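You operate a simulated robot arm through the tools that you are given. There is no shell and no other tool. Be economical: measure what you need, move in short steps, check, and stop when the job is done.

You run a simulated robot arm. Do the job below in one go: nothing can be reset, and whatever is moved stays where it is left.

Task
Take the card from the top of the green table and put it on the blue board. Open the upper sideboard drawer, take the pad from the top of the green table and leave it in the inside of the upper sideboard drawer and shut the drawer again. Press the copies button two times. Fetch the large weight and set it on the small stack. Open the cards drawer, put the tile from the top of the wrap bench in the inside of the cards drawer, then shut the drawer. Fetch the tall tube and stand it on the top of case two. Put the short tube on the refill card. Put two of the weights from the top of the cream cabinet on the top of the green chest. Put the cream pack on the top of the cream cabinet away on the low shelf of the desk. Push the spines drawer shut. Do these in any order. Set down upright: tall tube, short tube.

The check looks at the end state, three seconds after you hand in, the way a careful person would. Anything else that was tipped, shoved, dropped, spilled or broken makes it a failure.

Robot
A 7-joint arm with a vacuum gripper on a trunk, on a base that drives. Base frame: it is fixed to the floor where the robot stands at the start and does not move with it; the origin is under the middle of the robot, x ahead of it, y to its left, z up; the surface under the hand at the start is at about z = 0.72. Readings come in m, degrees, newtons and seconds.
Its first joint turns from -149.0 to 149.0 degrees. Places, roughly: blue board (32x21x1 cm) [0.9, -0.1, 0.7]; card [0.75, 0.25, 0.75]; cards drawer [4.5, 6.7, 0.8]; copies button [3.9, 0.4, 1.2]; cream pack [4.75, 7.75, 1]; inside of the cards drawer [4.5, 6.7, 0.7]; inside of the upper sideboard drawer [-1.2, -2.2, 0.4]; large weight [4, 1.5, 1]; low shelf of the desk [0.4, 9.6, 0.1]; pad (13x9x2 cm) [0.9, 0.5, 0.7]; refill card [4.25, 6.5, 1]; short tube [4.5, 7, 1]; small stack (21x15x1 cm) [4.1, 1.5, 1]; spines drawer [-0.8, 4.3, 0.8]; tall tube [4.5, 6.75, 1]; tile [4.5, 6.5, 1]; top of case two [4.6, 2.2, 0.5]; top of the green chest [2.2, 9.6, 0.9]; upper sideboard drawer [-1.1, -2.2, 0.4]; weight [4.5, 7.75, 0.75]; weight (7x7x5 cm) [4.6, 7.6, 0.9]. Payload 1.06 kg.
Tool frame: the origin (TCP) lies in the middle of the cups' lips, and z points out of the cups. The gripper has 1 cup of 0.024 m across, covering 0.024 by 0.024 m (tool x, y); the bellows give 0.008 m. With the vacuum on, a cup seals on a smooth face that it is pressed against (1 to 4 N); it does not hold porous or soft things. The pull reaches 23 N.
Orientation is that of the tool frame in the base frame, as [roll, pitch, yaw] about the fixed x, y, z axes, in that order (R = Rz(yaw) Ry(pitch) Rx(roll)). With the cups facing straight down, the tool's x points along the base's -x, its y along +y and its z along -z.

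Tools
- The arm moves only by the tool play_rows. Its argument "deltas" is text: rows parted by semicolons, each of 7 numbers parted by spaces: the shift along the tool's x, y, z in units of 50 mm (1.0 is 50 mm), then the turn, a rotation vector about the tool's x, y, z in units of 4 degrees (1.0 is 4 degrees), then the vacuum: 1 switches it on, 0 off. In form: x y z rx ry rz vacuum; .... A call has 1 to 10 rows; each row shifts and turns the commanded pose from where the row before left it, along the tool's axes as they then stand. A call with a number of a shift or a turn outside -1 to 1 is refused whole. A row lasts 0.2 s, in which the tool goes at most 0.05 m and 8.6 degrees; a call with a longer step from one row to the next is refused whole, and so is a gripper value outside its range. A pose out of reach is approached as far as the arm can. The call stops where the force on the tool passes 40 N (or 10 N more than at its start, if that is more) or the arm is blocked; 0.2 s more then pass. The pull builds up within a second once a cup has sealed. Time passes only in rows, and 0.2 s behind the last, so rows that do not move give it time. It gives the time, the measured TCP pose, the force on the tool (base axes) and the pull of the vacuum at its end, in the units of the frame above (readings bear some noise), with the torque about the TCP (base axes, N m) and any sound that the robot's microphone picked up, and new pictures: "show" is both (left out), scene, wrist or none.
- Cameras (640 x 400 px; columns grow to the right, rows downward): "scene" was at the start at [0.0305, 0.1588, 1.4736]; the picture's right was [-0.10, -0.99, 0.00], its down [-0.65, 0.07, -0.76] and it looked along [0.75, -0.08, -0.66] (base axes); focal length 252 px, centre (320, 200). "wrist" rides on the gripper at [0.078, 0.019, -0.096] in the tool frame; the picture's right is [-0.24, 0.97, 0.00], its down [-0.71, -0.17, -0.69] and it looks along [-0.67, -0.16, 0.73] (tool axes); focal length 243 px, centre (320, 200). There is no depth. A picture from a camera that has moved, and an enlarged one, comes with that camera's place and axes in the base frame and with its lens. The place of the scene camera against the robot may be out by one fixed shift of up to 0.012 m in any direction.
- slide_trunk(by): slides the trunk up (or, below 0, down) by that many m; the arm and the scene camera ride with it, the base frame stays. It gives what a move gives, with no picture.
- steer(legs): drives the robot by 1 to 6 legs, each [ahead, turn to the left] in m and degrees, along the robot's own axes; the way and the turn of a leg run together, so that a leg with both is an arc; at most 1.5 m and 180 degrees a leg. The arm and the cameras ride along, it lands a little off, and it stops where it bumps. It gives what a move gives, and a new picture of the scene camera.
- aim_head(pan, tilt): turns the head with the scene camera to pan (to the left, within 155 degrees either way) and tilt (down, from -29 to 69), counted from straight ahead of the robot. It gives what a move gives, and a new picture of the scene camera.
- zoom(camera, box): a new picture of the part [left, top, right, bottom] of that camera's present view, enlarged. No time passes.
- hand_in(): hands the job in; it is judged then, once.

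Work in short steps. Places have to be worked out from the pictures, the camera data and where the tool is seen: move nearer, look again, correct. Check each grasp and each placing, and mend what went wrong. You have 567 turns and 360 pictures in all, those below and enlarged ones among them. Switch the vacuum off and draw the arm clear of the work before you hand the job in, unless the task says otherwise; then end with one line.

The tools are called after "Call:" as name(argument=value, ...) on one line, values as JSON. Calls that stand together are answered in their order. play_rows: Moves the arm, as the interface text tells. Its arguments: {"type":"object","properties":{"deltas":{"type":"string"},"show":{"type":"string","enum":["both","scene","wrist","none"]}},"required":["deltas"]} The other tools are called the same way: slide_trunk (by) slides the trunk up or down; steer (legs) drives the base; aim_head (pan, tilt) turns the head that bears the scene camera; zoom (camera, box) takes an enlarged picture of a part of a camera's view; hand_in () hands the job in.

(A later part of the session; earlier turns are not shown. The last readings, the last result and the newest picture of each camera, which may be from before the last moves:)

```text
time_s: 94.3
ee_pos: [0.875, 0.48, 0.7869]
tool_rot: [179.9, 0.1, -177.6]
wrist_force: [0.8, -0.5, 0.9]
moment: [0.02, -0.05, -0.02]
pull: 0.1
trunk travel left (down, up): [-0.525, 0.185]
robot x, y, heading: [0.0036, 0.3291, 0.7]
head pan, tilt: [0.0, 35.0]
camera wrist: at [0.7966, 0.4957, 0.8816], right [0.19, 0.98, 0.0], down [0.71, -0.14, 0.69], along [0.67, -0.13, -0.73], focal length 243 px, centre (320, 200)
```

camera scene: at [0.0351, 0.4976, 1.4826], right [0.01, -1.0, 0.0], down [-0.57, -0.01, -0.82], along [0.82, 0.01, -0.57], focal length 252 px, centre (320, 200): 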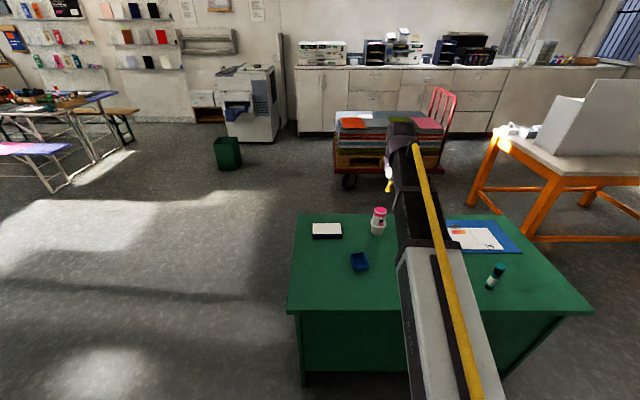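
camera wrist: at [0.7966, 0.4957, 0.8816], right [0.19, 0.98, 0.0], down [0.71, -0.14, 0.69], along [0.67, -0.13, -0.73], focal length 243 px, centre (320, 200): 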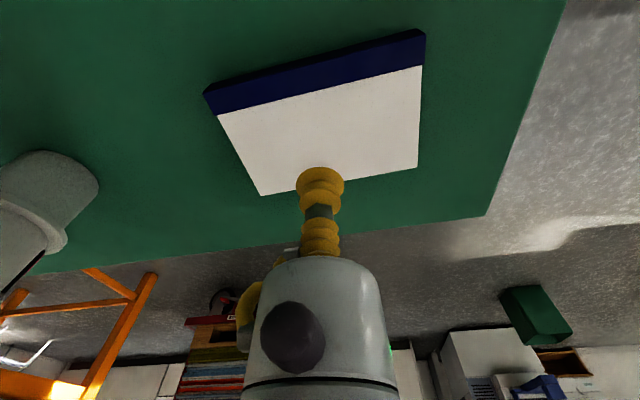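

The white top's centre is near (0.866, 0.482). I shift slightly and creep down with vacuum on.

Call:
play_rows(deltas="0.18 0 0.4 0 0 0 1;0 0 0.25 0 0 0 1;0 0 0.1 0 0 0 1;0 0 0.06 0 0 0 1;0 0 0.05 0 0 0 1;0 0 0.05 0 0 0 1;0 0 0 0 0 0 1", show="none")

```text
time_s: 95.9
ee_pos: [0.8665, 0.4809, 0.7414]
tool_rot: [179.8, 0.1, -177.7]
wrist_force: [-0.6, -0.1, 0.7]
moment: [0.03, 0.02, -0.01]
pull: 0.1
trunk travel left (down, up): [-0.525, 0.185]
robot x, y, heading: [0.0066, 0.3306, 0.9]
head pan, tilt: [0.0, 35.0]
```

Call:
play_rows(deltas="0 0 0.05 0 0 0 1;0 0 0.05 0 0 0 1;0 0 0.04 0 0 0 1;0 0 0 0 0 0 1;0 0 0 0 0 0 1", show="none")

```text
time_s: 97.1
ee_pos: [0.8665, 0.4816, 0.7359]
tool_rot: [179.9, 0.1, -177.5]
wrist_force: [-1.3, -1.0, 5.9]
moment: [-0.01, 0.03, -0.02]
pull: 23.3
trunk travel left (down, up): [-0.525, 0.185]
robot x, y, heading: [0.0037, 0.3299, 0.7]
head pan, tilt: [0.0, 35.0]
```

Sealed. I lift it and draw in for travel.

Call:
play_rows(deltas="0 0 -0.2 0 0 0 1;0 0 -0.6 0 0 0 1;0 0 -0.9 0 0 0 1;0 0 -0.9 0 0 0 1;0.5 0 -0.8 0 0 0 1;0.5 0 -0.8 0 0 0 1;0.6 0 -0.7 0 0 0 1;0.6 0 -0.6 0 0 0 1;0.8 -0.5 0 0 0 0 1;0.8 -0.5 0 0 0 0 1", show="wrist")

```text
time_s: 99.3
ee_pos: [0.6782, 0.425, 1.0103]
tool_rot: [179.9, 0.1, -177.5]
wrist_force: [-0.8, 0.8, -1.9]
moment: [-0.01, -0.02, -0.05]
pull: 22.7
trunk travel left (down, up): [-0.525, 0.185]
robot x, y, heading: [0.0037, 0.3265, 0.9]
head pan, tilt: [0.0, 35.0]
camera wrist: at [0.5994, 0.4395, 1.1044], right [0.19, 0.98, 0.0], down [0.71, -0.14, 0.69], along [0.67, -0.13, -0.73], focal length 243 px, centre (320, 200)
```

wrist: 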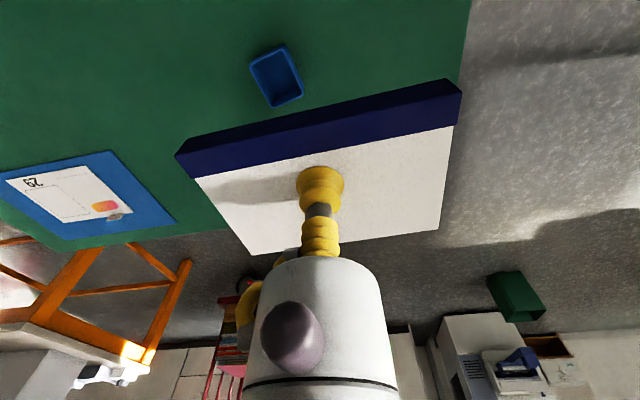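

Pad held. I drive back to the sideboard.

Call:
steer(legs=[[0, -91], [1.3, 0], [1.22, 0], [0, -90]])

```text
time_s: 119.3
ee_pos: [-0.6892, -2.2666, 1.0103]
tool_rot: [179.9, 0.1, 1.3]
wrist_force: [-0.6, -0.7, -2.4]
moment: [0.0, -0.02, -0.01]
pull: 22.6
trunk travel left (down, up): [-0.525, 0.185]
robot x, y, heading: [-0.0115, -2.1843, 179.9]
head pan, tilt: [0.0, 35.0]
camera scene: at [-0.0636, -2.3585, 1.4825], right [0.0, 1.0, 0.0], down [0.57, 0.0, -0.82], along [-0.82, 0.0, -0.57], focal length 252 px, centre (320, 200)
```

scene: 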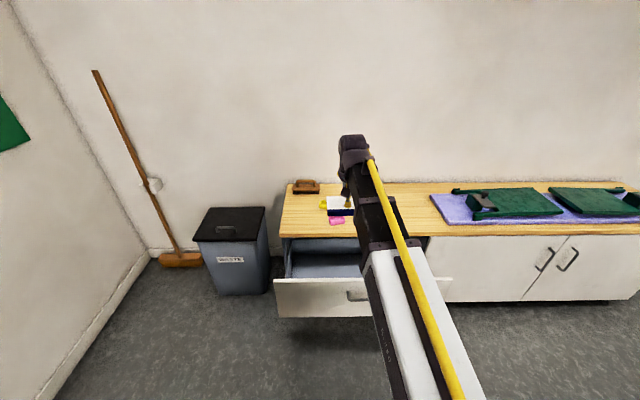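

The drawer is open in front of me. I move the pad over the opening (x≈−0.835, y≈−2.2), then lower the trunk partway and look.

Call:
play_rows(deltas="-0.73 -0.33 0 0 0 0 1;-0.73 -0.33 0 0 0 0 1;-0.73 -0.33 0 0 0 0 1;-0.73 -0.33 0 0 0 0 1", show="none")

Call:
slide_trunk(by=-0.28)

Call:
play_rows(deltas="0 0 0 0 0 0 1", show="both")

```text
time_s: 120.3
ee_pos: [-0.8374, -2.2048, 1.0112]
tool_rot: [179.9, 0.1, 1.3]
wrist_force: [0.2, -0.2, -2.0]
moment: [0.02, -0.01, -0.02]
pull: 22.6
trunk travel left (down, up): [-0.525, 0.185]
robot x, y, heading: [-0.0135, -2.1866, 179.5]
head pan, tilt: [0.0, 35.0]
```

```text
time_s: 123.2
ee_pos: [-0.8371, -2.2049, 0.7307]
tool_rot: [179.9, 0.1, 1.3]
wrist_force: [-0.2, 0.0, -1.5]
moment: [-0.02, -0.01, -0.05]
pull: 22.6
trunk travel left (down, up): [-0.245, 0.465]
robot x, y, heading: [-0.0086, -2.1877, 179.7]
head pan, tilt: [0.0, 35.0]
```

```text
time_s: 123.6
ee_pos: [-0.8357, -2.2045, 0.7305]
tool_rot: [180.0, 0.1, 1.3]
wrist_force: [0.0, -0.6, -0.8]
moment: [0.0, -0.01, 0.02]
pull: 22.5
trunk travel left (down, up): [-0.245, 0.465]
robot x, y, heading: [-0.0089, -2.1882, 179.6]
head pan, tilt: [0.0, 35.0]
camera scene: at [-0.0636, -2.3585, 1.2026], right [0.0, 1.0, 0.0], down [0.57, 0.0, -0.82], along [-0.82, 0.0, -0.57], focal length 252 px, centre (320, 200)
camera wrist: at [-0.7574, -2.2217, 0.8257], right [-0.21, -0.98, 0.0], down [-0.71, 0.16, 0.69], along [-0.67, 0.14, -0.73], focal length 243 px, centre (320, 200)
```

scene: 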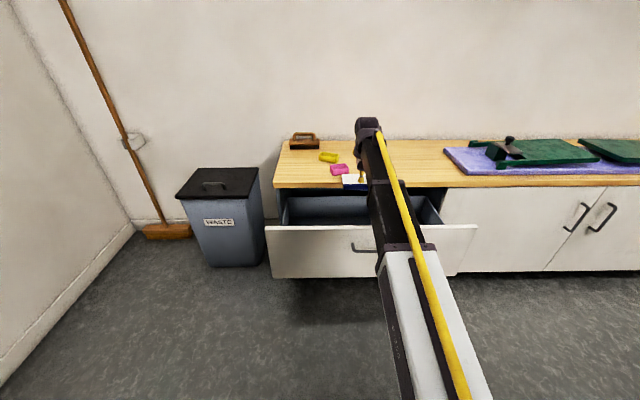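
wrist: 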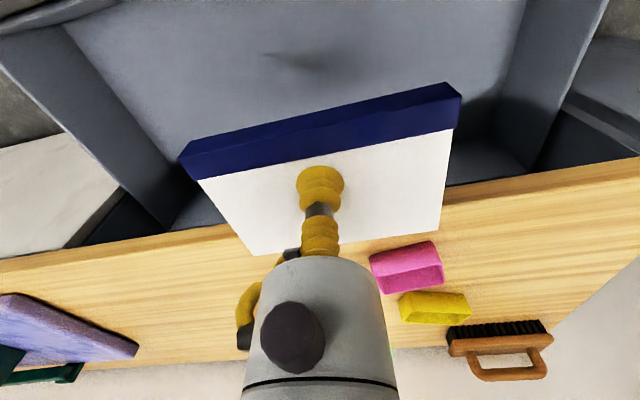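

Clearances look fine. I shift 1.5 cm back from the counter edge and lower the trunk, then creep down with the arm.

Call:
play_rows(deltas="0.3 0 0 0 0 0 1", show="none")

Call:
slide_trunk(by=-0.2)

Call:
play_rows(deltas="0 0 0.4 0 0 0 1;0 0 0.4 0 0 0 1;0 0 0.4 0 0 0 1;0 0 0.3 0 0 0 1", show="both")

```text
time_s: 124.0
ee_pos: [-0.8215, -2.2055, 0.7308]
tool_rot: [179.8, -0.1, 1.2]
wrist_force: [-0.3, -0.2, -2.3]
moment: [-0.01, -0.02, 0.0]
pull: 23.6
trunk travel left (down, up): [-0.245, 0.465]
robot x, y, heading: [-0.01, -2.1834, 179.6]
head pan, tilt: [0.0, 35.0]
```

```text
time_s: 126.1
ee_pos: [-0.8227, -2.2052, 0.531]
tool_rot: [-180.0, 0.1, 1.3]
wrist_force: [0.1, 0.0, -1.7]
moment: [0.01, -0.01, -0.01]
pull: 22.2
trunk travel left (down, up): [-0.045, 0.665]
robot x, y, heading: [-0.0088, -2.1864, 179.7]
head pan, tilt: [0.0, 35.0]
```

```text
time_s: 127.3
ee_pos: [-0.8187, -2.2066, 0.4814]
tool_rot: [180.0, 1.6, 1.3]
wrist_force: [-0.8, -0.8, -1.2]
moment: [-0.04, -0.04, -0.04]
pull: 22.5
trunk travel left (down, up): [-0.045, 0.665]
robot x, y, heading: [-0.0133, -2.1873, 179.9]
head pan, tilt: [0.0, 35.0]
stopped in row 4: the arm was blocked; the commanded pose is now the measured one
camera scene: at [-0.016, -2.3588, 1.0136], right [0.0, 1.0, 0.0], down [0.53, 0.0, -0.85], along [-0.85, 0.0, -0.53], focal length 252 px, centre (320, 200)
camera wrist: at [-0.7381, -2.2226, 0.5739], right [-0.21, -0.98, 0.01], down [-0.69, 0.16, 0.71], along [-0.69, 0.14, -0.71], focal length 243 px, centre (320, 200)
```

scene: 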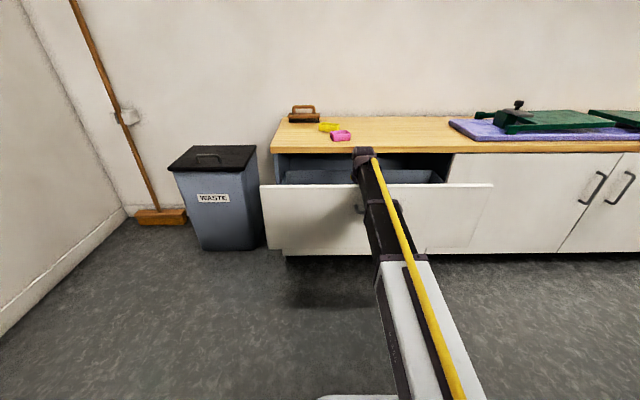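
wrist: 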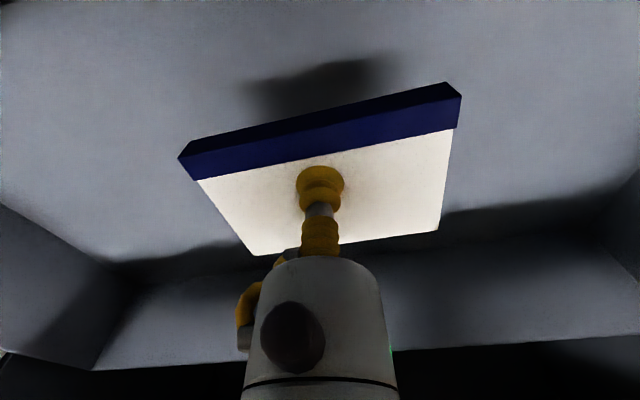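

The forearm seems to have met the drawer front (arm too flat). I lift, raise the trunk so the arm reaches down more steeply, and check.

Call:
play_rows(deltas="0 0 -0.5 0 0 0 1;0 0 -0.8 0 0 0 1", show="none")

Call:
slide_trunk(by=0.25)

Call:
play_rows(deltas="0 0 0 0 0 0 1", show="both")

```text
time_s: 127.9
ee_pos: [-0.829, -2.2045, 0.5029]
tool_rot: [179.9, -0.7, 1.3]
wrist_force: [0.9, 0.1, 0.9]
moment: [-0.03, 0.06, -0.05]
pull: 22.6
trunk travel left (down, up): [-0.045, 0.665]
robot x, y, heading: [-0.0116, -2.1839, 179.6]
head pan, tilt: [0.0, 35.0]
```

```text
time_s: 130.5
ee_pos: [-0.8253, -2.2055, 0.7649]
tool_rot: [179.9, 0.0, 1.3]
wrist_force: [1.7, 0.0, -1.0]
moment: [0.0, -0.04, -0.01]
pull: 23.4
trunk travel left (down, up): [-0.295, 0.415]
robot x, y, heading: [-0.0126, -2.1855, 179.9]
head pan, tilt: [0.0, 35.0]
```

```text
time_s: 130.9
ee_pos: [-0.8273, -2.2044, 0.7639]
tool_rot: [179.8, -0.1, 1.3]
wrist_force: [0.1, -0.4, -1.8]
moment: [0.0, -0.05, -0.02]
pull: 22.9
trunk travel left (down, up): [-0.295, 0.415]
robot x, y, heading: [-0.0117, -2.1891, 179.8]
head pan, tilt: [0.0, 35.0]
camera scene: at [-0.0633, -2.3585, 1.2525], right [0.0, 1.0, 0.0], down [0.57, 0.0, -0.82], along [-0.82, 0.0, -0.57], focal length 252 px, centre (320, 200)
camera wrist: at [-0.7488, -2.2212, 0.8587], right [-0.21, -0.98, 0.0], down [-0.71, 0.16, 0.68], along [-0.67, 0.14, -0.73], focal length 243 px, centre (320, 200)
```

scene: 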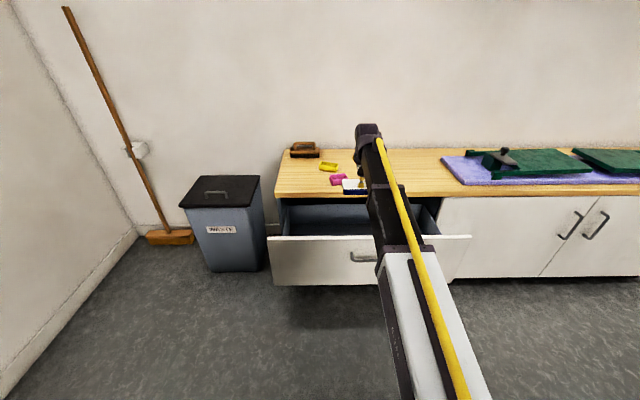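
wrist: 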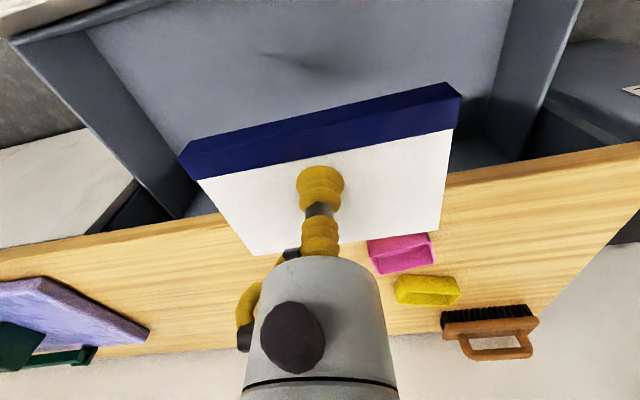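

The drawer is intact. Now I lower with the arm only, in modest steps.

Call:
play_rows(deltas="0 0 0.8 0 0 0 1;0 0 0.8 0 0 0 1;0 0 0.8 0 0 0 1;0 0 0.8 0 0 0 1;0 0 0.6 0 0 0 1;0 0 0.5 0 0 0 1;0 0 0.5 0 0 0 1", show="both")

```text
time_s: 132.5
ee_pos: [-0.8269, -2.2058, 0.5231]
tool_rot: [179.9, -0.1, 1.3]
wrist_force: [0.0, -1.1, -0.8]
moment: [-0.02, -0.06, -0.02]
pull: 23.3
trunk travel left (down, up): [-0.295, 0.415]
robot x, y, heading: [-0.0138, -2.1857, 179.6]
head pan, tilt: [0.0, 35.0]
camera scene: at [-0.0632, -2.3585, 1.2526], right [0.0, 1.0, 0.0], down [0.57, 0.0, -0.82], along [-0.82, 0.0, -0.57], focal length 252 px, centre (320, 200)
camera wrist: at [-0.7481, -2.2216, 0.6184], right [-0.21, -0.98, 0.0], down [-0.71, 0.16, 0.68], along [-0.67, 0.14, -0.73], focal length 243 px, centre (320, 200)
```

scene: 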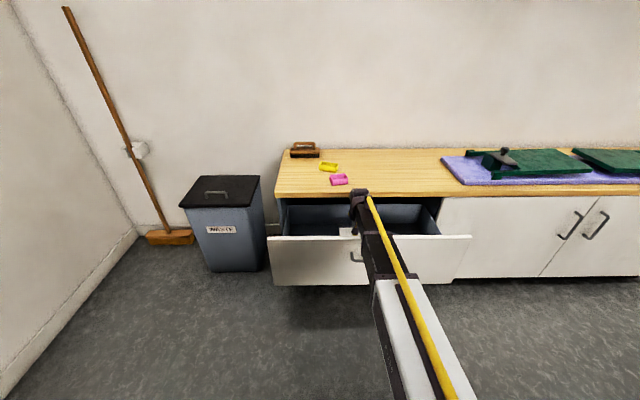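
wrist: 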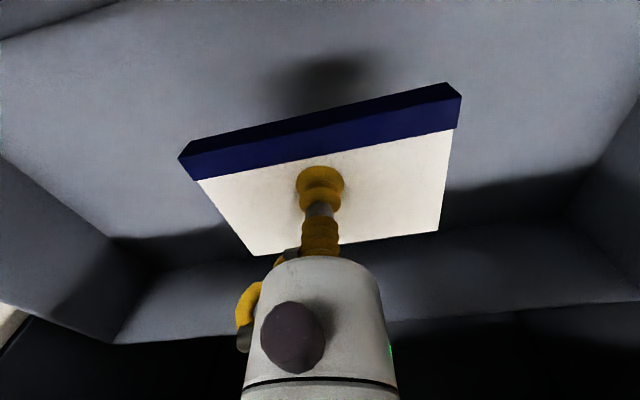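

To make the forearm steeper over the drawer front, I raise the trunk 0.2 and lower the arm by the same amount.

Call:
slide_trunk(by=0.2)

Call:
play_rows(deltas="0 0 0.8 0 0 0 1;0 0 0.8 0 0 0 1;0 0 0.8 0 0 0 1;0 0 0.8 0 0 0 1;0 0 0.8 0 0 0 1", show="scene")

```text
time_s: 134.7
ee_pos: [-0.8267, -2.2061, 0.7233]
tool_rot: [179.9, -0.1, 1.4]
wrist_force: [0.1, 0.6, -1.7]
moment: [0.0, -0.06, -0.01]
pull: 23.1
trunk travel left (down, up): [-0.495, 0.215]
robot x, y, heading: [-0.01, -2.1872, 179.8]
head pan, tilt: [0.0, 35.0]
```

```text
time_s: 135.9
ee_pos: [-0.8247, -2.206, 0.5246]
tool_rot: [179.9, -0.1, 1.3]
wrist_force: [1.1, -0.2, -2.2]
moment: [-0.04, 0.01, 0.05]
pull: 23.1
trunk travel left (down, up): [-0.495, 0.215]
robot x, y, heading: [-0.0097, -2.1863, 179.6]
head pan, tilt: [0.0, 35.0]
camera scene: at [-0.0633, -2.3585, 1.4526], right [0.0, 1.0, 0.0], down [0.57, 0.0, -0.82], along [-0.82, 0.0, -0.57], focal length 252 px, centre (320, 200)
```

scene: 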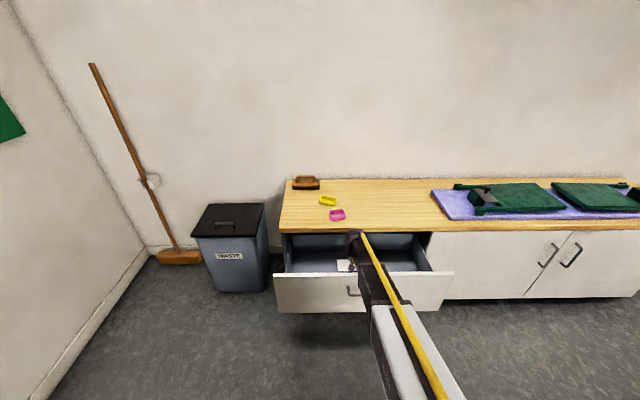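

Steeper now. I do another 0.15 of the same and then continue down in small steps.

Call:
slide_trunk(by=0.17)

Call:
play_rows(deltas="0 0 0.8 0 0 0 1;0 0 0.8 0 0 0 1;0 0 0.8 0 0 0 1;0 0 0.8 0 0 0 1;0 0 0.5 0 0 0 1", show="scene")

```text
time_s: 137.8
ee_pos: [-0.8247, -2.2059, 0.6944]
tool_rot: [179.9, 0.0, 1.3]
wrist_force: [-0.3, 0.1, -1.5]
moment: [0.01, 0.03, -0.03]
pull: 22.5
trunk travel left (down, up): [-0.665, 0.045]
robot x, y, heading: [-0.0111, -2.1847, 180.0]
head pan, tilt: [0.0, 35.0]
```

```text
time_s: 139.0
ee_pos: [-0.8227, -2.2066, 0.5085]
tool_rot: [180.0, -0.2, 1.3]
wrist_force: [-0.3, -0.6, -0.7]
moment: [-0.04, -0.04, 0.02]
pull: 22.3
trunk travel left (down, up): [-0.665, 0.045]
robot x, y, heading: [-0.0108, -2.1878, 179.8]
head pan, tilt: [0.0, 35.0]
camera scene: at [-0.0638, -2.3586, 1.6225], right [0.0, 1.0, 0.0], down [0.57, 0.0, -0.82], along [-0.82, 0.0, -0.57], focal length 252 px, centre (320, 200)
```

scene: 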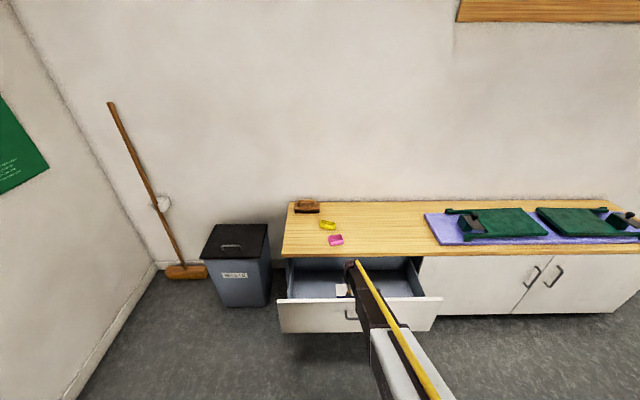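

The forearm is now steep. I continue downward in 1.5 cm steps.

Call:
play_rows(deltas="0 0 0.3 0 0 0 1;0 0 0.3 0 0 0 1;0 0 0.3 0 0 0 1;0 0 0.3 0 0 0 1;0 0 0.2 0 0 0 1", show="none")

```text
time_s: 140.2
ee_pos: [-0.8226, -2.2068, 0.4391]
tool_rot: [179.9, -0.2, 1.3]
wrist_force: [1.0, -0.3, -1.3]
moment: [-0.01, -0.01, -0.05]
pull: 22.8
trunk travel left (down, up): [-0.665, 0.045]
robot x, y, heading: [-0.0091, -2.1867, 179.5]
head pan, tilt: [0.0, 35.0]
```

Call:
play_rows(deltas="0 0 0.2 0 0 0 1;0 0 0.2 0 0 0 1;0 0 0.15 0 0 0 1;0 0 0.1 0 0 0 1", show="both")

```text
time_s: 141.2
ee_pos: [-0.8254, -2.2046, 0.4072]
tool_rot: [179.9, -0.1, 1.3]
wrist_force: [-1.1, -0.8, 1.9]
moment: [0.01, -0.45, -0.06]
pull: 23.4
trunk travel left (down, up): [-0.665, 0.045]
robot x, y, heading: [-0.0088, -2.1823, 179.6]
head pan, tilt: [0.0, 35.0]
camera scene: at [-0.0631, -2.3585, 1.6226], right [0.0, 1.0, 0.0], down [0.57, 0.0, -0.82], along [-0.82, 0.0, -0.57], focal length 252 px, centre (320, 200)
camera wrist: at [-0.7458, -2.2214, 0.5023], right [-0.21, -0.98, 0.0], down [-0.71, 0.16, 0.68], along [-0.67, 0.14, -0.73], focal length 243 px, centre (320, 200)
```

scene: 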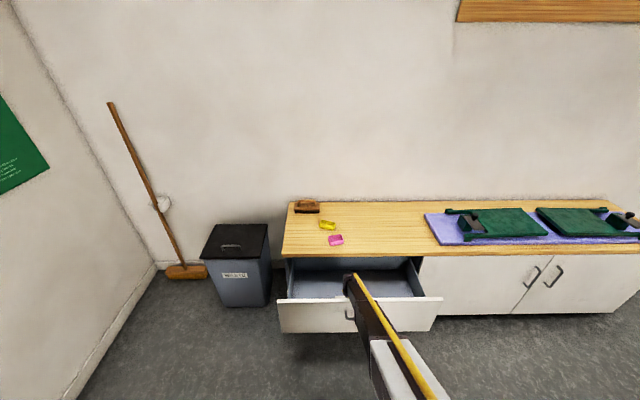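
wrist: 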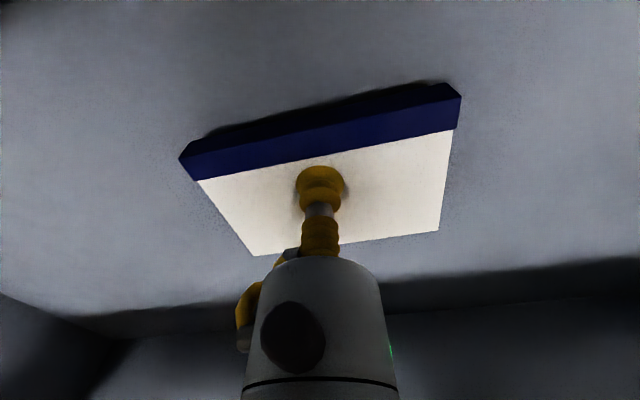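

The pad is touching the drawer floor. I press 2 mm more, release, and withdraw straight up.

Call:
play_rows(deltas="0 0 0.05 0 0 0 1;0 0 0 0 0 0 0;0 0 0 0 0 0 0;0 0 0 0 0 0 0;0 0 0 0 0 0 0;0 0 -0.1 0 0 0 0;0 0 -0.4 0 0 0 0;0 0 -0.9 0 0 0 0;0 0 -0.9 0 0 0 0;0 0 -0.9 0 0 0 0", show="wrist")

```text
time_s: 143.4
ee_pos: [-0.8238, -2.2047, 0.565]
tool_rot: [179.8, -0.2, 1.2]
wrist_force: [0.1, 0.6, -0.8]
moment: [0.02, 0.01, 0.01]
pull: 0.0
trunk travel left (down, up): [-0.665, 0.045]
robot x, y, heading: [-0.0127, -2.1855, 179.8]
head pan, tilt: [0.0, 35.0]
camera wrist: at [-0.7452, -2.2206, 0.6596], right [-0.21, -0.98, 0.0], down [-0.71, 0.16, 0.68], along [-0.67, 0.14, -0.73], focal length 243 px, centre (320, 200)
```

wrist: 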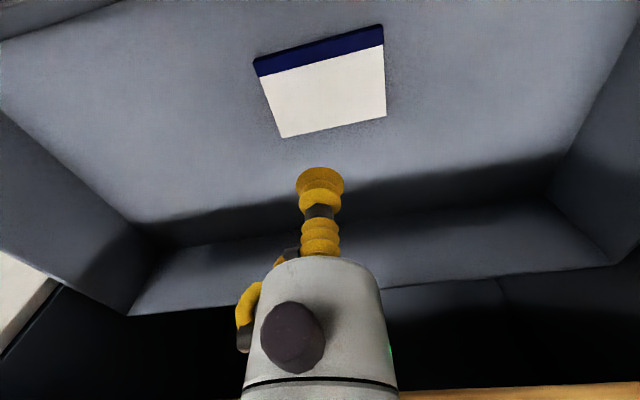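

The pad lies in the drawer. I raise the arm, back off, and turn the tool horizontal to push the drawer shut.

Call:
play_rows(deltas="0 0 -0.9 0 0 0 0;0 0 -0.9 0 0 0 0;0 0 -0.9 0 0 0 0;0 0 -0.9 0 0 0 0;0 0 -0.9 0 0 0 0;0 0 -0.9 0 0 0 0;0.8 0 -0.3 0 0 0 0;0.8 0 0 0 0 0 0;0.8 0 0 0 0 0 0", show="none")

Call:
steer(legs=[[-0.2, 0]])

Call:
play_rows(deltas="0 0 0 0 -1 0 0;0 0 0 0 -1 0 0;0 0 0 0 -1 0 0;0 0 0 0 -1 0 0;0 0 0 0 -1 0 0;0 0 0 0 -1 0 0;0 0 0 0 -1 0 0;0 0 0 0 -1 0 0;0 0 0 0 -1 0 0;0 0 0 0 -1 0 0", show="none")

Call:
play_rows(deltas="0 0 0 0 -1 0 0;0 0 0 0 -1 0 0;0 0 0 0 -1 0 0;0 0 0 0 -1 0 0;0 0 0 0 -1 0 0;0 0 0 0 -1 0 0;0 0 0 0 -1 0 0;0 0 0 0 -1 0 0;0 0 0 0 -1 0 0;0 0 0 0 -1 0 0", show="none")

Call:
play_rows(deltas="0 0 0 0 -1 0 0;0 0 0 0 -1 0 0;0 0 0 0 -0.5 0 0", show="none")

Call:
slide_trunk(by=-0.4)

```text
time_s: 145.4
ee_pos: [-0.7036, -2.204, 0.8503]
tool_rot: [179.9, -0.1, 1.3]
wrist_force: [0.4, 0.2, 0.2]
moment: [-0.02, -0.03, -0.03]
pull: 0.1
trunk travel left (down, up): [-0.665, 0.045]
robot x, y, heading: [-0.0099, -2.1857, 179.7]
head pan, tilt: [0.0, 35.0]
```

```text
time_s: 147.0
ee_pos: [-0.507, -2.2035, 0.8501]
tool_rot: [179.8, 0.0, 1.3]
wrist_force: [1.1, -0.3, -0.1]
moment: [0.0, 0.0, -0.02]
pull: 0.0
trunk travel left (down, up): [-0.665, 0.045]
robot x, y, heading: [0.1892, -2.1868, 179.6]
head pan, tilt: [0.0, 35.0]
camera scene: at [0.1354, -2.3594, 1.6226], right [0.0, 1.0, 0.0], down [0.57, 0.0, -0.82], along [-0.82, 0.0, -0.57], focal length 252 px, centre (320, 200)
```

scene: 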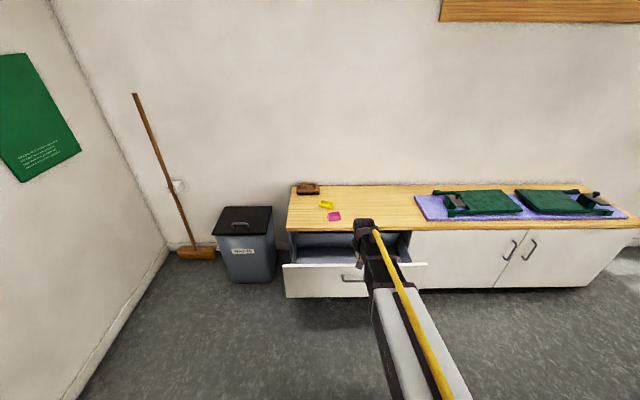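

```text
time_s: 149.2
ee_pos: [-0.5046, -2.2033, 0.8504]
tool_rot: [179.9, 40.0, 1.2]
wrist_force: [-1.0, 0.5, 0.5]
moment: [-0.01, -0.01, 0.0]
pull: 0.1
trunk travel left (down, up): [-0.665, 0.045]
robot x, y, heading: [0.187, -2.1856, 179.6]
head pan, tilt: [0.0, 35.0]
```

```text
time_s: 151.4
ee_pos: [-0.506, -2.2034, 0.85]
tool_rot: [179.3, 80.1, 0.9]
wrist_force: [0.1, 0.3, 0.7]
moment: [-0.04, 0.01, 0.03]
pull: 0.0
trunk travel left (down, up): [-0.665, 0.045]
robot x, y, heading: [0.185, -2.1871, 179.8]
head pan, tilt: [0.0, 35.0]
```

```text
time_s: 152.2
ee_pos: [-0.5062, -2.2054, 0.8506]
tool_rot: [125.6, 89.9, -53.0]
wrist_force: [-0.4, 0.1, -0.3]
moment: [0.0, -0.01, -0.03]
pull: 0.0
trunk travel left (down, up): [-0.665, 0.045]
robot x, y, heading: [0.1861, -2.1884, 179.7]
head pan, tilt: [0.0, 35.0]
```

```text
time_s: 156.0
ee_pos: [-0.5054, -2.2035, 0.45]
tool_rot: [138.9, 89.7, -39.8]
wrist_force: [-0.1, -0.4, 0.7]
moment: [0.02, 0.02, -0.04]
pull: 0.1
trunk travel left (down, up): [-0.265, 0.445]
robot x, y, heading: [0.1891, -2.1886, 179.8]
head pan, tilt: [0.0, 35.0]
```

TCP is level with the lower part of the panel. I drive 0.15 m forward, then push with the arm.

Call:
steer(legs=[[0.15, 0]])

Call:
play_rows(deltas="0 0 0.4 0 0 0 0;0 0 0.3 0 0 0 0;0 0 0.4 0 0 0 0;0 0 0.4 0 0 0 0;0 0 0.4 0 0 0 0;0 0 0.4 0 0 0 0;0 0 0.4 0 0 0 0;0 0 0.4 0 0 0 0;0 0 0.4 0 0 0 0", show="scene")

```text
time_s: 157.4
ee_pos: [-0.6587, -2.2018, 0.4499]
tool_rot: [139.1, 89.8, -39.6]
wrist_force: [-0.7, -0.3, 0.7]
moment: [0.03, 0.02, 0.0]
pull: 0.1
trunk travel left (down, up): [-0.265, 0.445]
robot x, y, heading: [0.0377, -2.1842, 179.3]
head pan, tilt: [0.0, 35.0]
camera scene: at [-0.0166, -2.3584, 1.2225], right [0.01, 1.0, 0.0], down [0.57, 0.0, -0.82], along [-0.82, 0.01, -0.57], focal length 252 px, centre (320, 200)
```

scene: 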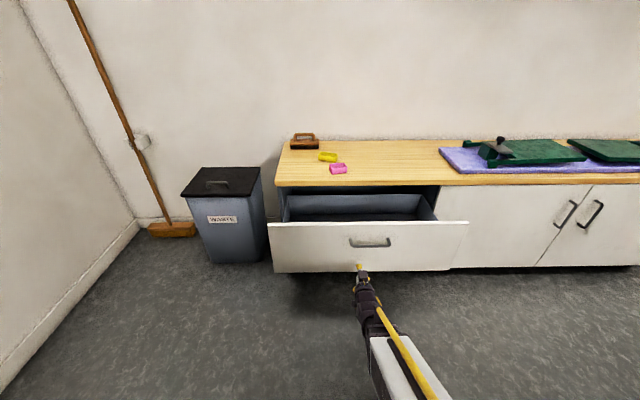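

```text
time_s: 159.4
ee_pos: [-0.8349, -2.2058, 0.4505]
tool_rot: [143.2, 89.7, -35.6]
wrist_force: [-0.3, -0.1, 0.2]
moment: [-0.01, 0.02, 0.0]
pull: 0.0
trunk travel left (down, up): [-0.265, 0.445]
robot x, y, heading: [0.0339, -2.1855, 179.6]
head pan, tilt: [0.0, 35.0]
camera scene: at [-0.0166, -2.3584, 1.2225], right [0.01, 1.0, 0.0], down [0.57, 0.0, -0.82], along [-0.82, 0.01, -0.57], focal length 252 px, centre (320, 200)
```

scene: 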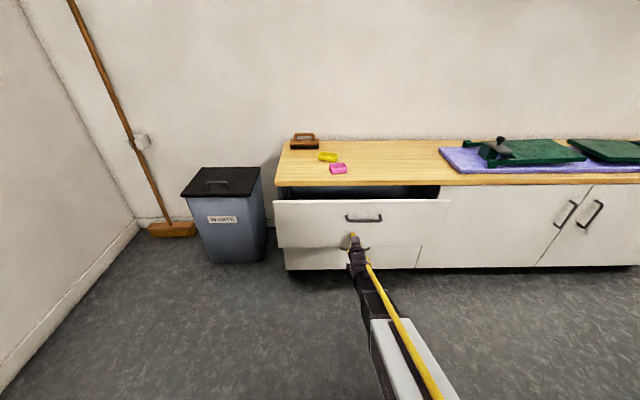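

The drawer closes smoothly. I push on until it bottoms.

Call:
play_rows(deltas="0 0 0.4 0 0 0 0;0 0 0.4 0 0 0 0;0 0 0.4 0 0 0 0;0 0 0.4 0 0 0 0;0 0 0.3 0 0 0 0;0 0 0.2 0 0 0 0;0 0 0.2 0 0 0 0;0 0 0.15 0 0 0 0;0 0 0.1 0 0 0 0;0 0 0.1 0 0 0 0", show="scene")

```text
time_s: 161.6
ee_pos: [-0.9592, -2.2076, 0.4486]
tool_rot: [161.6, 89.6, -17.2]
wrist_force: [11.0, -0.6, 1.4]
moment: [-0.07, -0.03, 0.0]
pull: 0.0
trunk travel left (down, up): [-0.265, 0.445]
robot x, y, heading: [0.0399, -2.185, 179.4]
head pan, tilt: [0.0, 35.0]
stopped in row 10: the force on the tool passed its limit at 47 N (the readings are from after the stop); the commanded pose is now the measured one
camera scene: at [-0.0154, -2.3584, 1.2226], right [0.01, 1.0, 0.0], down [0.57, 0.0, -0.82], along [-0.82, 0.01, -0.57], focal length 252 px, centre (320, 200)
```

scene: 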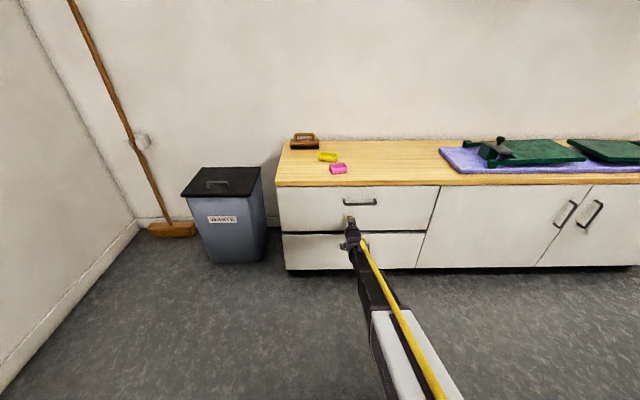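

The drawer is shut flush. Next the copier area: I back off, raise the trunk, and drive around the green table's left side.

Call:
steer(legs=[[-0.15, 0]])

Call:
slide_trunk(by=0.4)

Call:
play_rows(deltas="0 0 -0.8 0 0 0 0;0 0 -0.8 0 0 0 0;-0.7 0 -0.7 0 0 0 0;-0.9 0 -0.4 0 0 0 0;-0.9 0 -0.4 0 0 0 0", show="none")

Call:
steer(legs=[[0, -83], [1.5, 0], [1.5, 0], [0.2, 0], [0, -95]])

```text
time_s: 162.9
ee_pos: [-0.81, -2.2068, 0.4493]
tool_rot: [162.7, 89.7, -16.1]
wrist_force: [-0.2, -0.2, 0.1]
moment: [0.0, -0.03, 0.0]
pull: 0.1
trunk travel left (down, up): [-0.265, 0.445]
robot x, y, heading: [0.1852, -2.1854, 179.5]
head pan, tilt: [0.0, 35.0]
camera scene: at [0.1329, -2.3594, 1.2225], right [0.01, 1.0, 0.0], down [0.57, 0.0, -0.82], along [-0.82, 0.01, -0.57], focal length 252 px, centre (320, 200)
```

scene: 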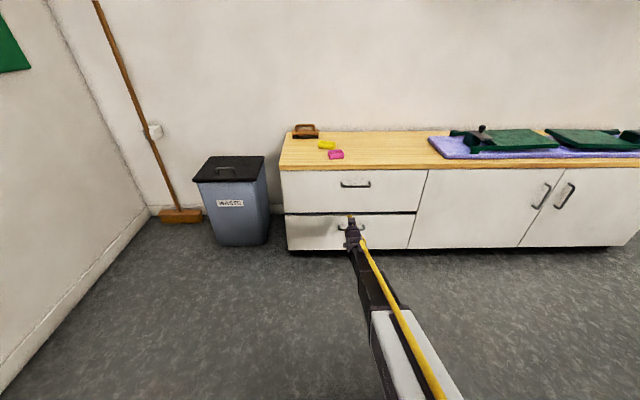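

```text
time_s: 166.8
ee_pos: [-0.8103, -2.207, 0.8491]
tool_rot: [163.3, 89.7, -15.7]
wrist_force: [0.4, 0.0, 0.1]
moment: [-0.01, -0.01, 0.03]
pull: 0.0
trunk travel left (down, up): [-0.665, 0.045]
robot x, y, heading: [0.1868, -2.1884, 179.7]
head pan, tilt: [0.0, 35.0]
```

```text
time_s: 168.0
ee_pos: [-0.6532, -2.2021, 0.9742]
tool_rot: [162.3, 89.6, -16.5]
wrist_force: [0.3, 0.0, 0.1]
moment: [0.03, 0.0, -0.01]
pull: 0.1
trunk travel left (down, up): [-0.665, 0.045]
robot x, y, heading: [0.1883, -2.1851, 179.6]
head pan, tilt: [0.0, 35.0]
```

```text
time_s: 191.2
ee_pos: [0.6843, 1.063, 0.9739]
tool_rot: [162.5, 89.6, 166.6]
wrist_force: [-0.1, 1.2, 0.0]
moment: [-0.01, 0.0, 0.0]
pull: 0.1
trunk travel left (down, up): [-0.665, 0.045]
robot x, y, heading: [-0.1559, 1.0063, 2.5]
head pan, tilt: [0.0, 35.0]
camera scene: at [-0.1263, 1.1744, 1.6226], right [0.04, -1.0, 0.0], down [-0.57, -0.02, -0.82], along [0.82, 0.03, -0.57], focal length 252 px, centre (320, 200)
```

scene: 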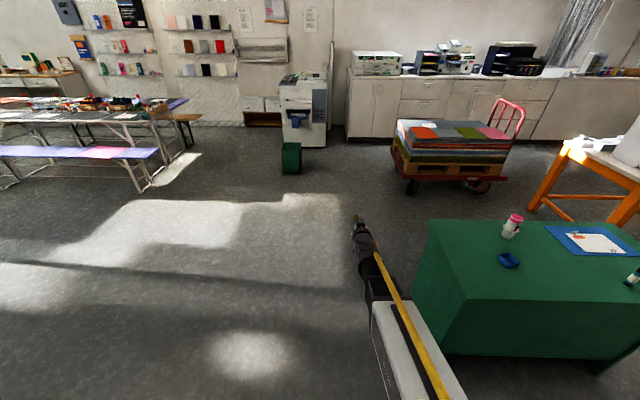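

Clear way ahead. I drive 2.2 m forward.

Call:
steer(legs=[[1.2, -2.5], [1.0, 0]])

Call:
aim_head(pan=-10, tilt=22)

```text
time_s: 202.2
ee_pos: [2.9094, 1.0234, 0.9737]
tool_rot: [162.7, 89.8, 163.8]
wrist_force: [-0.2, 0.1, 0.6]
moment: [0.02, 0.02, 0.02]
pull: 0.0
trunk travel left (down, up): [-0.665, 0.045]
robot x, y, heading: [2.0691, 1.0098, -0.8]
head pan, tilt: [0.0, 35.0]
camera scene: at [2.1049, 1.1768, 1.6225], right [-0.01, -1.0, 0.0], down [-0.57, 0.01, -0.82], along [0.82, -0.01, -0.57], focal length 252 px, centre (320, 200)
```

scene: 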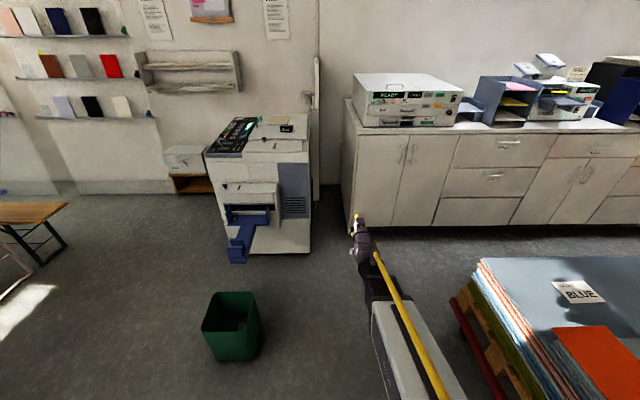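

```text
time_s: 202.9
ee_pos: [2.9086, 1.0241, 0.9743]
tool_rot: [162.8, 89.7, 163.9]
wrist_force: [0.6, 0.4, -0.1]
moment: [-0.03, -0.03, 0.03]
pull: 0.1
trunk travel left (down, up): [-0.665, 0.045]
robot x, y, heading: [2.0651, 1.0098, -0.6]
head pan, tilt: [-10.0, 22.0]
camera scene: at [2.1081, 1.1607, 1.6431], right [-0.18, -0.98, 0.0], down [-0.37, 0.07, -0.93], along [0.91, -0.17, -0.38], focal length 252 px, centre (320, 200)
```

scene: 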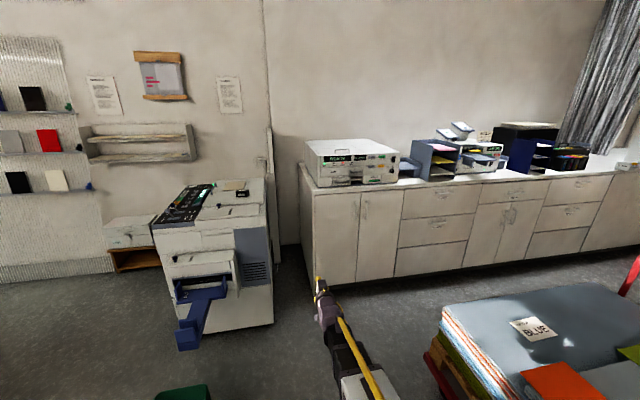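

The copies button may be on the white machine on the counter; the copier has the stack and weight. I zoom on both.

Call:
zoom(camera="scene", box=[296, 120, 424, 200])

Call:
zoom(camera="scene", box=[130, 160, 290, 260])

```text
5.00 times, centred on (360, 160) of scene
camera zoom: at [2.1081, 1.1607, 1.6431], right [-0.18, -0.98, 0.0], down [-0.37, 0.07, -0.93], along [0.91, -0.17, -0.38], focal length 1262 px, centre (120, 400)
```

zoom: 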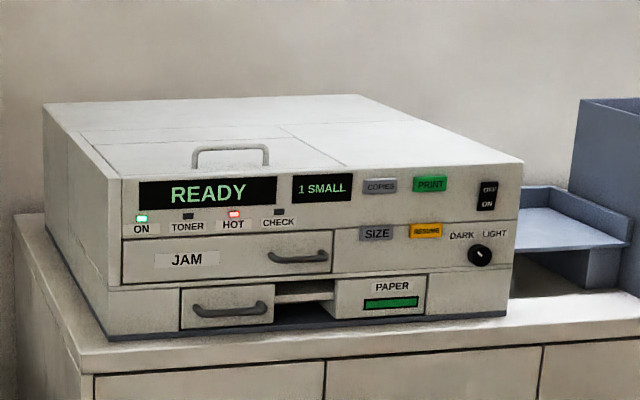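

```text
4.00 times, centred on (210, 210) of scene
camera zoom: at [2.1081, 1.1607, 1.6431], right [-0.18, -0.98, 0.0], down [-0.37, 0.07, -0.93], along [0.91, -0.17, -0.38], focal length 1010 px, centre (760, 160)
```

zoom: 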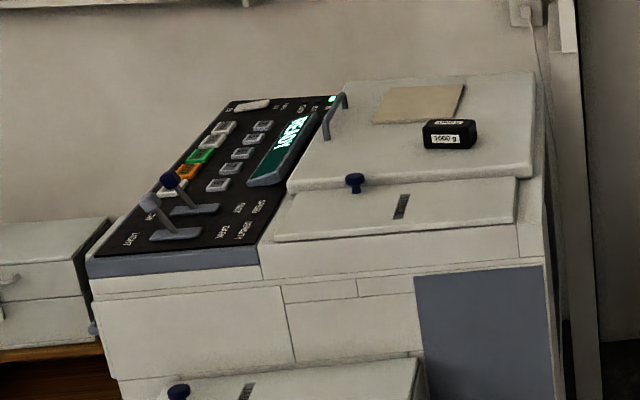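

The grey "COPIES" button is on the front face of the counter machine at about (3.9, 0.42, 1.22). I raise the arm to button height and drive closer, staying left of the cart.

Call:
play_rows(deltas="-0.9 0 -0.35 0 0 0 0;-0.9 0 -0.35 0 0 0 0;-0.9 0 -0.35 0 0 0 0;-0.9 0 -0.35 0 0 0 0;-0.9 0 -0.35 0 0 0 0", show="none")

Call:
steer(legs=[[0, -14], [0.85, 0]])

```text
time_s: 204.1
ee_pos: [2.8217, 1.0222, 1.201]
tool_rot: [163.0, 89.6, 164.0]
wrist_force: [0.2, 0.2, 0.3]
moment: [-0.01, 0.03, 0.02]
pull: 0.1
trunk travel left (down, up): [-0.665, 0.045]
robot x, y, heading: [2.0703, 1.0137, -0.4]
head pan, tilt: [-10.0, 22.0]
```

```text
time_s: 209.6
ee_pos: [3.6459, 0.6344, 1.2006]
tool_rot: [162.7, 89.7, 150.3]
wrist_force: [-0.5, 0.8, 0.1]
moment: [0.0, -0.01, 0.01]
pull: 0.0
trunk travel left (down, up): [-0.665, 0.045]
robot x, y, heading: [2.914, 0.795, -14.1]
head pan, tilt: [-10.0, 22.0]
camera scene: at [2.9852, 0.933, 1.6432], right [-0.41, -0.91, 0.0], down [-0.34, 0.15, -0.93], along [0.85, -0.38, -0.37], focal length 252 px, centre (320, 200)
```

scene: 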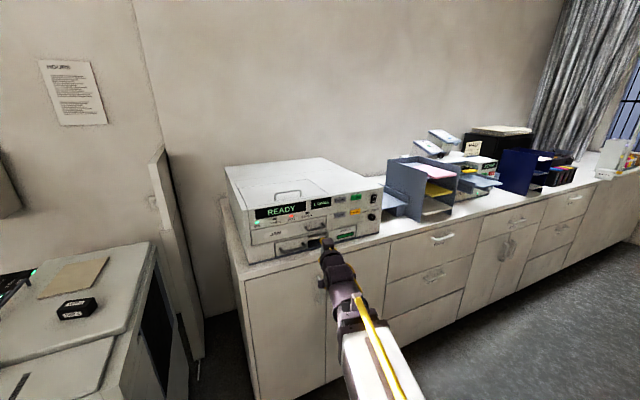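

Call:
zoom(camera="scene", box=[220, 150, 396, 260])

```text
3.64 times, centred on (308, 205) of scene
camera zoom: at [2.9852, 0.933, 1.6432], right [-0.41, -0.91, 0.0], down [-0.34, 0.15, -0.93], along [0.85, -0.38, -0.37], focal length 918 px, centre (364, 182)
```

zoom: 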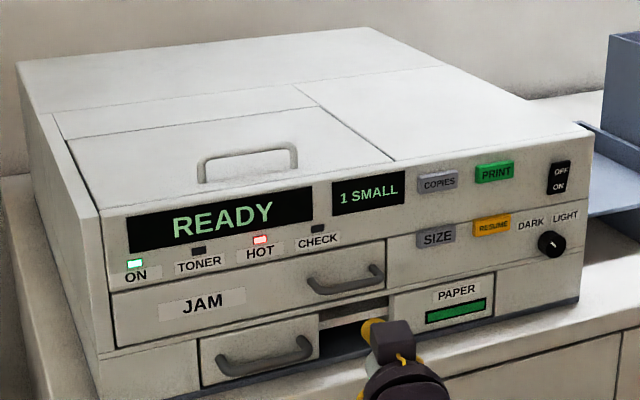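

Triangulation gives the button at (3.914, 0.418, 1.22). I drive 0.15 m closer and turn the tool to point along +x.

Call:
steer(legs=[[0.15, 0]])

Call:
play_rows(deltas="0 0 -0.6 -1 0 0 0;0 0 -0.6 -1 0 0 0;0 0 0 -1 0 0 0;0 0 0 -0.6 0 0 0", show="wrist")

```text
time_s: 210.9
ee_pos: [3.793, 0.5953, 1.1998]
tool_rot: [163.0, 89.6, 150.4]
wrist_force: [-0.2, 0.0, -0.4]
moment: [0.0, -0.02, -0.01]
pull: 0.2
trunk travel left (down, up): [-0.665, 0.045]
robot x, y, heading: [3.0572, 0.7619, -14.2]
head pan, tilt: [-10.0, 22.0]
camera scene: at [3.1317, 0.8962, 1.6431], right [-0.41, -0.91, 0.0], down [-0.34, 0.15, -0.93], along [0.85, -0.38, -0.37], focal length 252 px, centre (320, 200)
```

scene: 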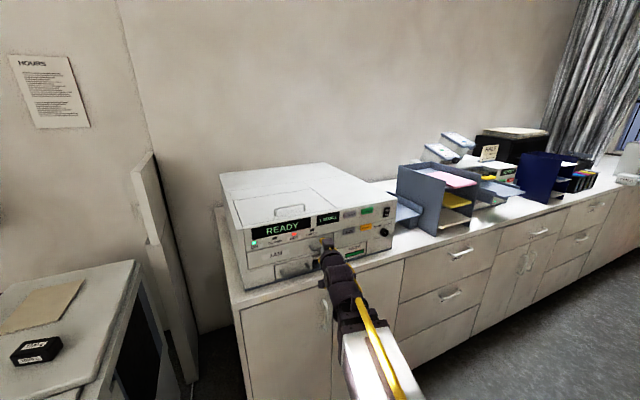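

```text
time_s: 211.9
ee_pos: [3.7668, 0.5981, 1.2014]
tool_rot: [144.9, 89.6, 146.8]
wrist_force: [0.1, 0.2, -0.4]
moment: [0.01, 0.01, 0.01]
pull: 0.1
out of reach, approached as far as the arm can: row 1, 2
trunk travel left (down, up): [-0.665, 0.045]
robot x, y, heading: [3.0554, 0.7602, -14.2]
head pan, tilt: [-10.0, 22.0]
camera wrist: at [3.6699, 0.6141, 1.1225], right [-0.03, 0.97, 0.24], down [-0.68, -0.2, 0.71], along [0.74, -0.14, 0.66], focal length 243 px, centre (320, 200)
```

wrist: 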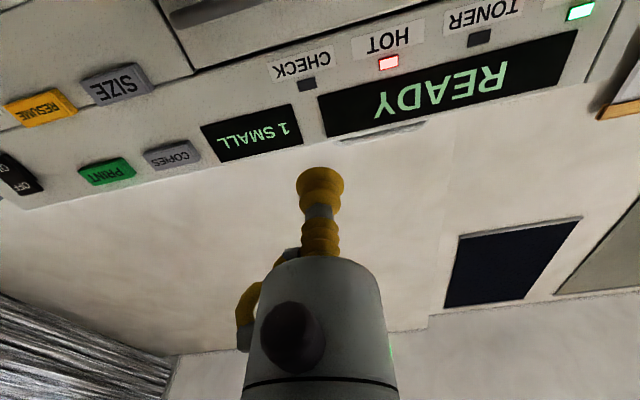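

Tool points along +x. Wrist view puts the button at y≈0.425, z≈1.224; I align the cup in front of it.

Call:
play_rows(deltas="-0.11 -0.87 0.1 0 0 0 0;-0.11 -0.87 0.1 0 0 0 0;-0.11 -0.87 0.1 0 0 0 0;-0.11 -0.87 0.1 0 0 0 0;0 0 0 0 0 0 0", show="both")

```text
time_s: 213.1
ee_pos: [3.7927, 0.4238, 1.2221]
tool_rot: [146.7, 89.8, 148.4]
wrist_force: [-0.4, 0.2, -0.6]
moment: [0.03, -0.02, 0.0]
pull: 0.0
trunk travel left (down, up): [-0.665, 0.045]
robot x, y, heading: [3.0596, 0.756, -14.0]
head pan, tilt: [-10.0, 22.0]
camera scene: at [3.1314, 0.8959, 1.6432], right [-0.41, -0.91, 0.0], down [-0.34, 0.15, -0.93], along [0.85, -0.38, -0.37], focal length 252 px, centre (320, 200)
camera wrist: at [3.6965, 0.4404, 1.1434], right [-0.03, 0.97, 0.24], down [-0.68, -0.2, 0.71], along [0.74, -0.14, 0.66], focal length 243 px, centre (320, 200)
```

scene: 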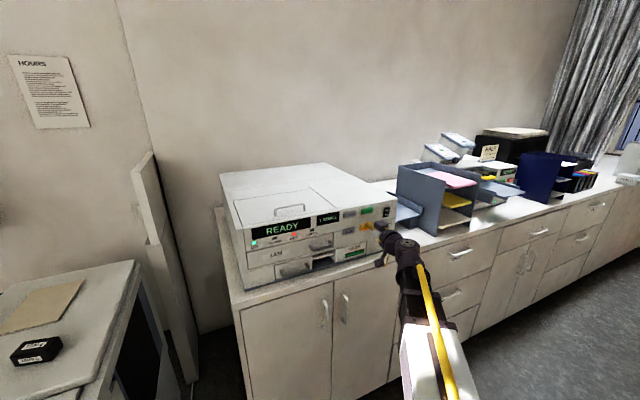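
wrist: 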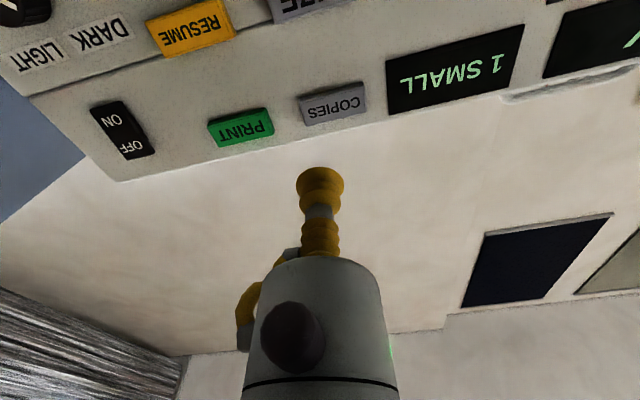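

Wrist views refine the button to about (3.89, 0.437, 1.22). I shift 12 mm and advance to 1–2 cm before it.

Call:
play_rows(deltas="0.03 0.24 0.3 0 0 0 0;0 0 0.5 0 0 0 0;0 0 0.5 0 0 0 0;0 0 0.2 0 0 0 0", show="wrist")

```text
time_s: 214.1
ee_pos: [3.8685, 0.4377, 1.2205]
tool_rot: [148.0, 89.6, 149.7]
wrist_force: [0.3, 0.3, -0.6]
moment: [0.04, 0.0, -0.02]
pull: 0.1
trunk travel left (down, up): [-0.665, 0.045]
robot x, y, heading: [3.0592, 0.7598, -13.7]
head pan, tilt: [-10.0, 22.0]
camera wrist: at [3.7718, 0.4548, 1.1411], right [-0.03, 0.97, 0.24], down [-0.68, -0.2, 0.71], along [0.74, -0.14, 0.66], focal length 243 px, centre (320, 200)
```

wrist: 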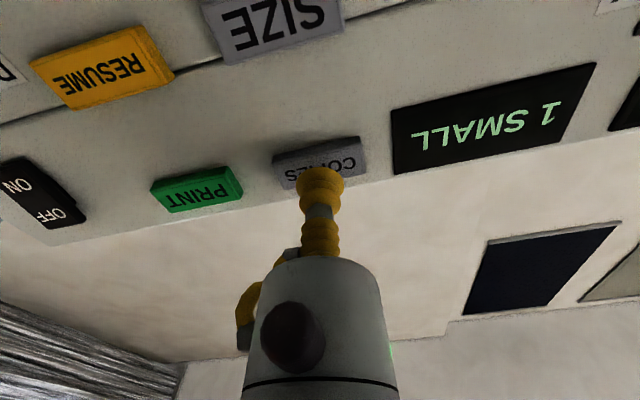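

Aligned. I press gently in small steps.

Call:
play_rows(deltas="0 0 0.15 0 0 0 0;0 0 0.1 0 0 0 0;0 0 0.06 0 0 0 0", show="wrist")

```text
time_s: 214.9
ee_pos: [3.8832, 0.4392, 1.2196]
tool_rot: [147.1, 89.8, 148.9]
wrist_force: [0.4, -0.8, 0.1]
moment: [-0.02, 0.06, 0.01]
pull: 0.1
trunk travel left (down, up): [-0.665, 0.045]
robot x, y, heading: [3.0559, 0.7611, -14.3]
head pan, tilt: [-10.0, 22.0]
camera wrist: at [3.787, 0.4556, 1.1417], right [-0.03, 0.97, 0.24], down [-0.68, -0.2, 0.71], along [0.74, -0.14, 0.66], focal length 243 px, centre (320, 200)
```

wrist: 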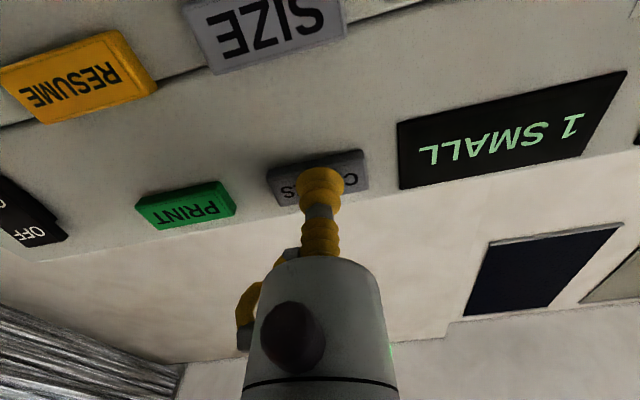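

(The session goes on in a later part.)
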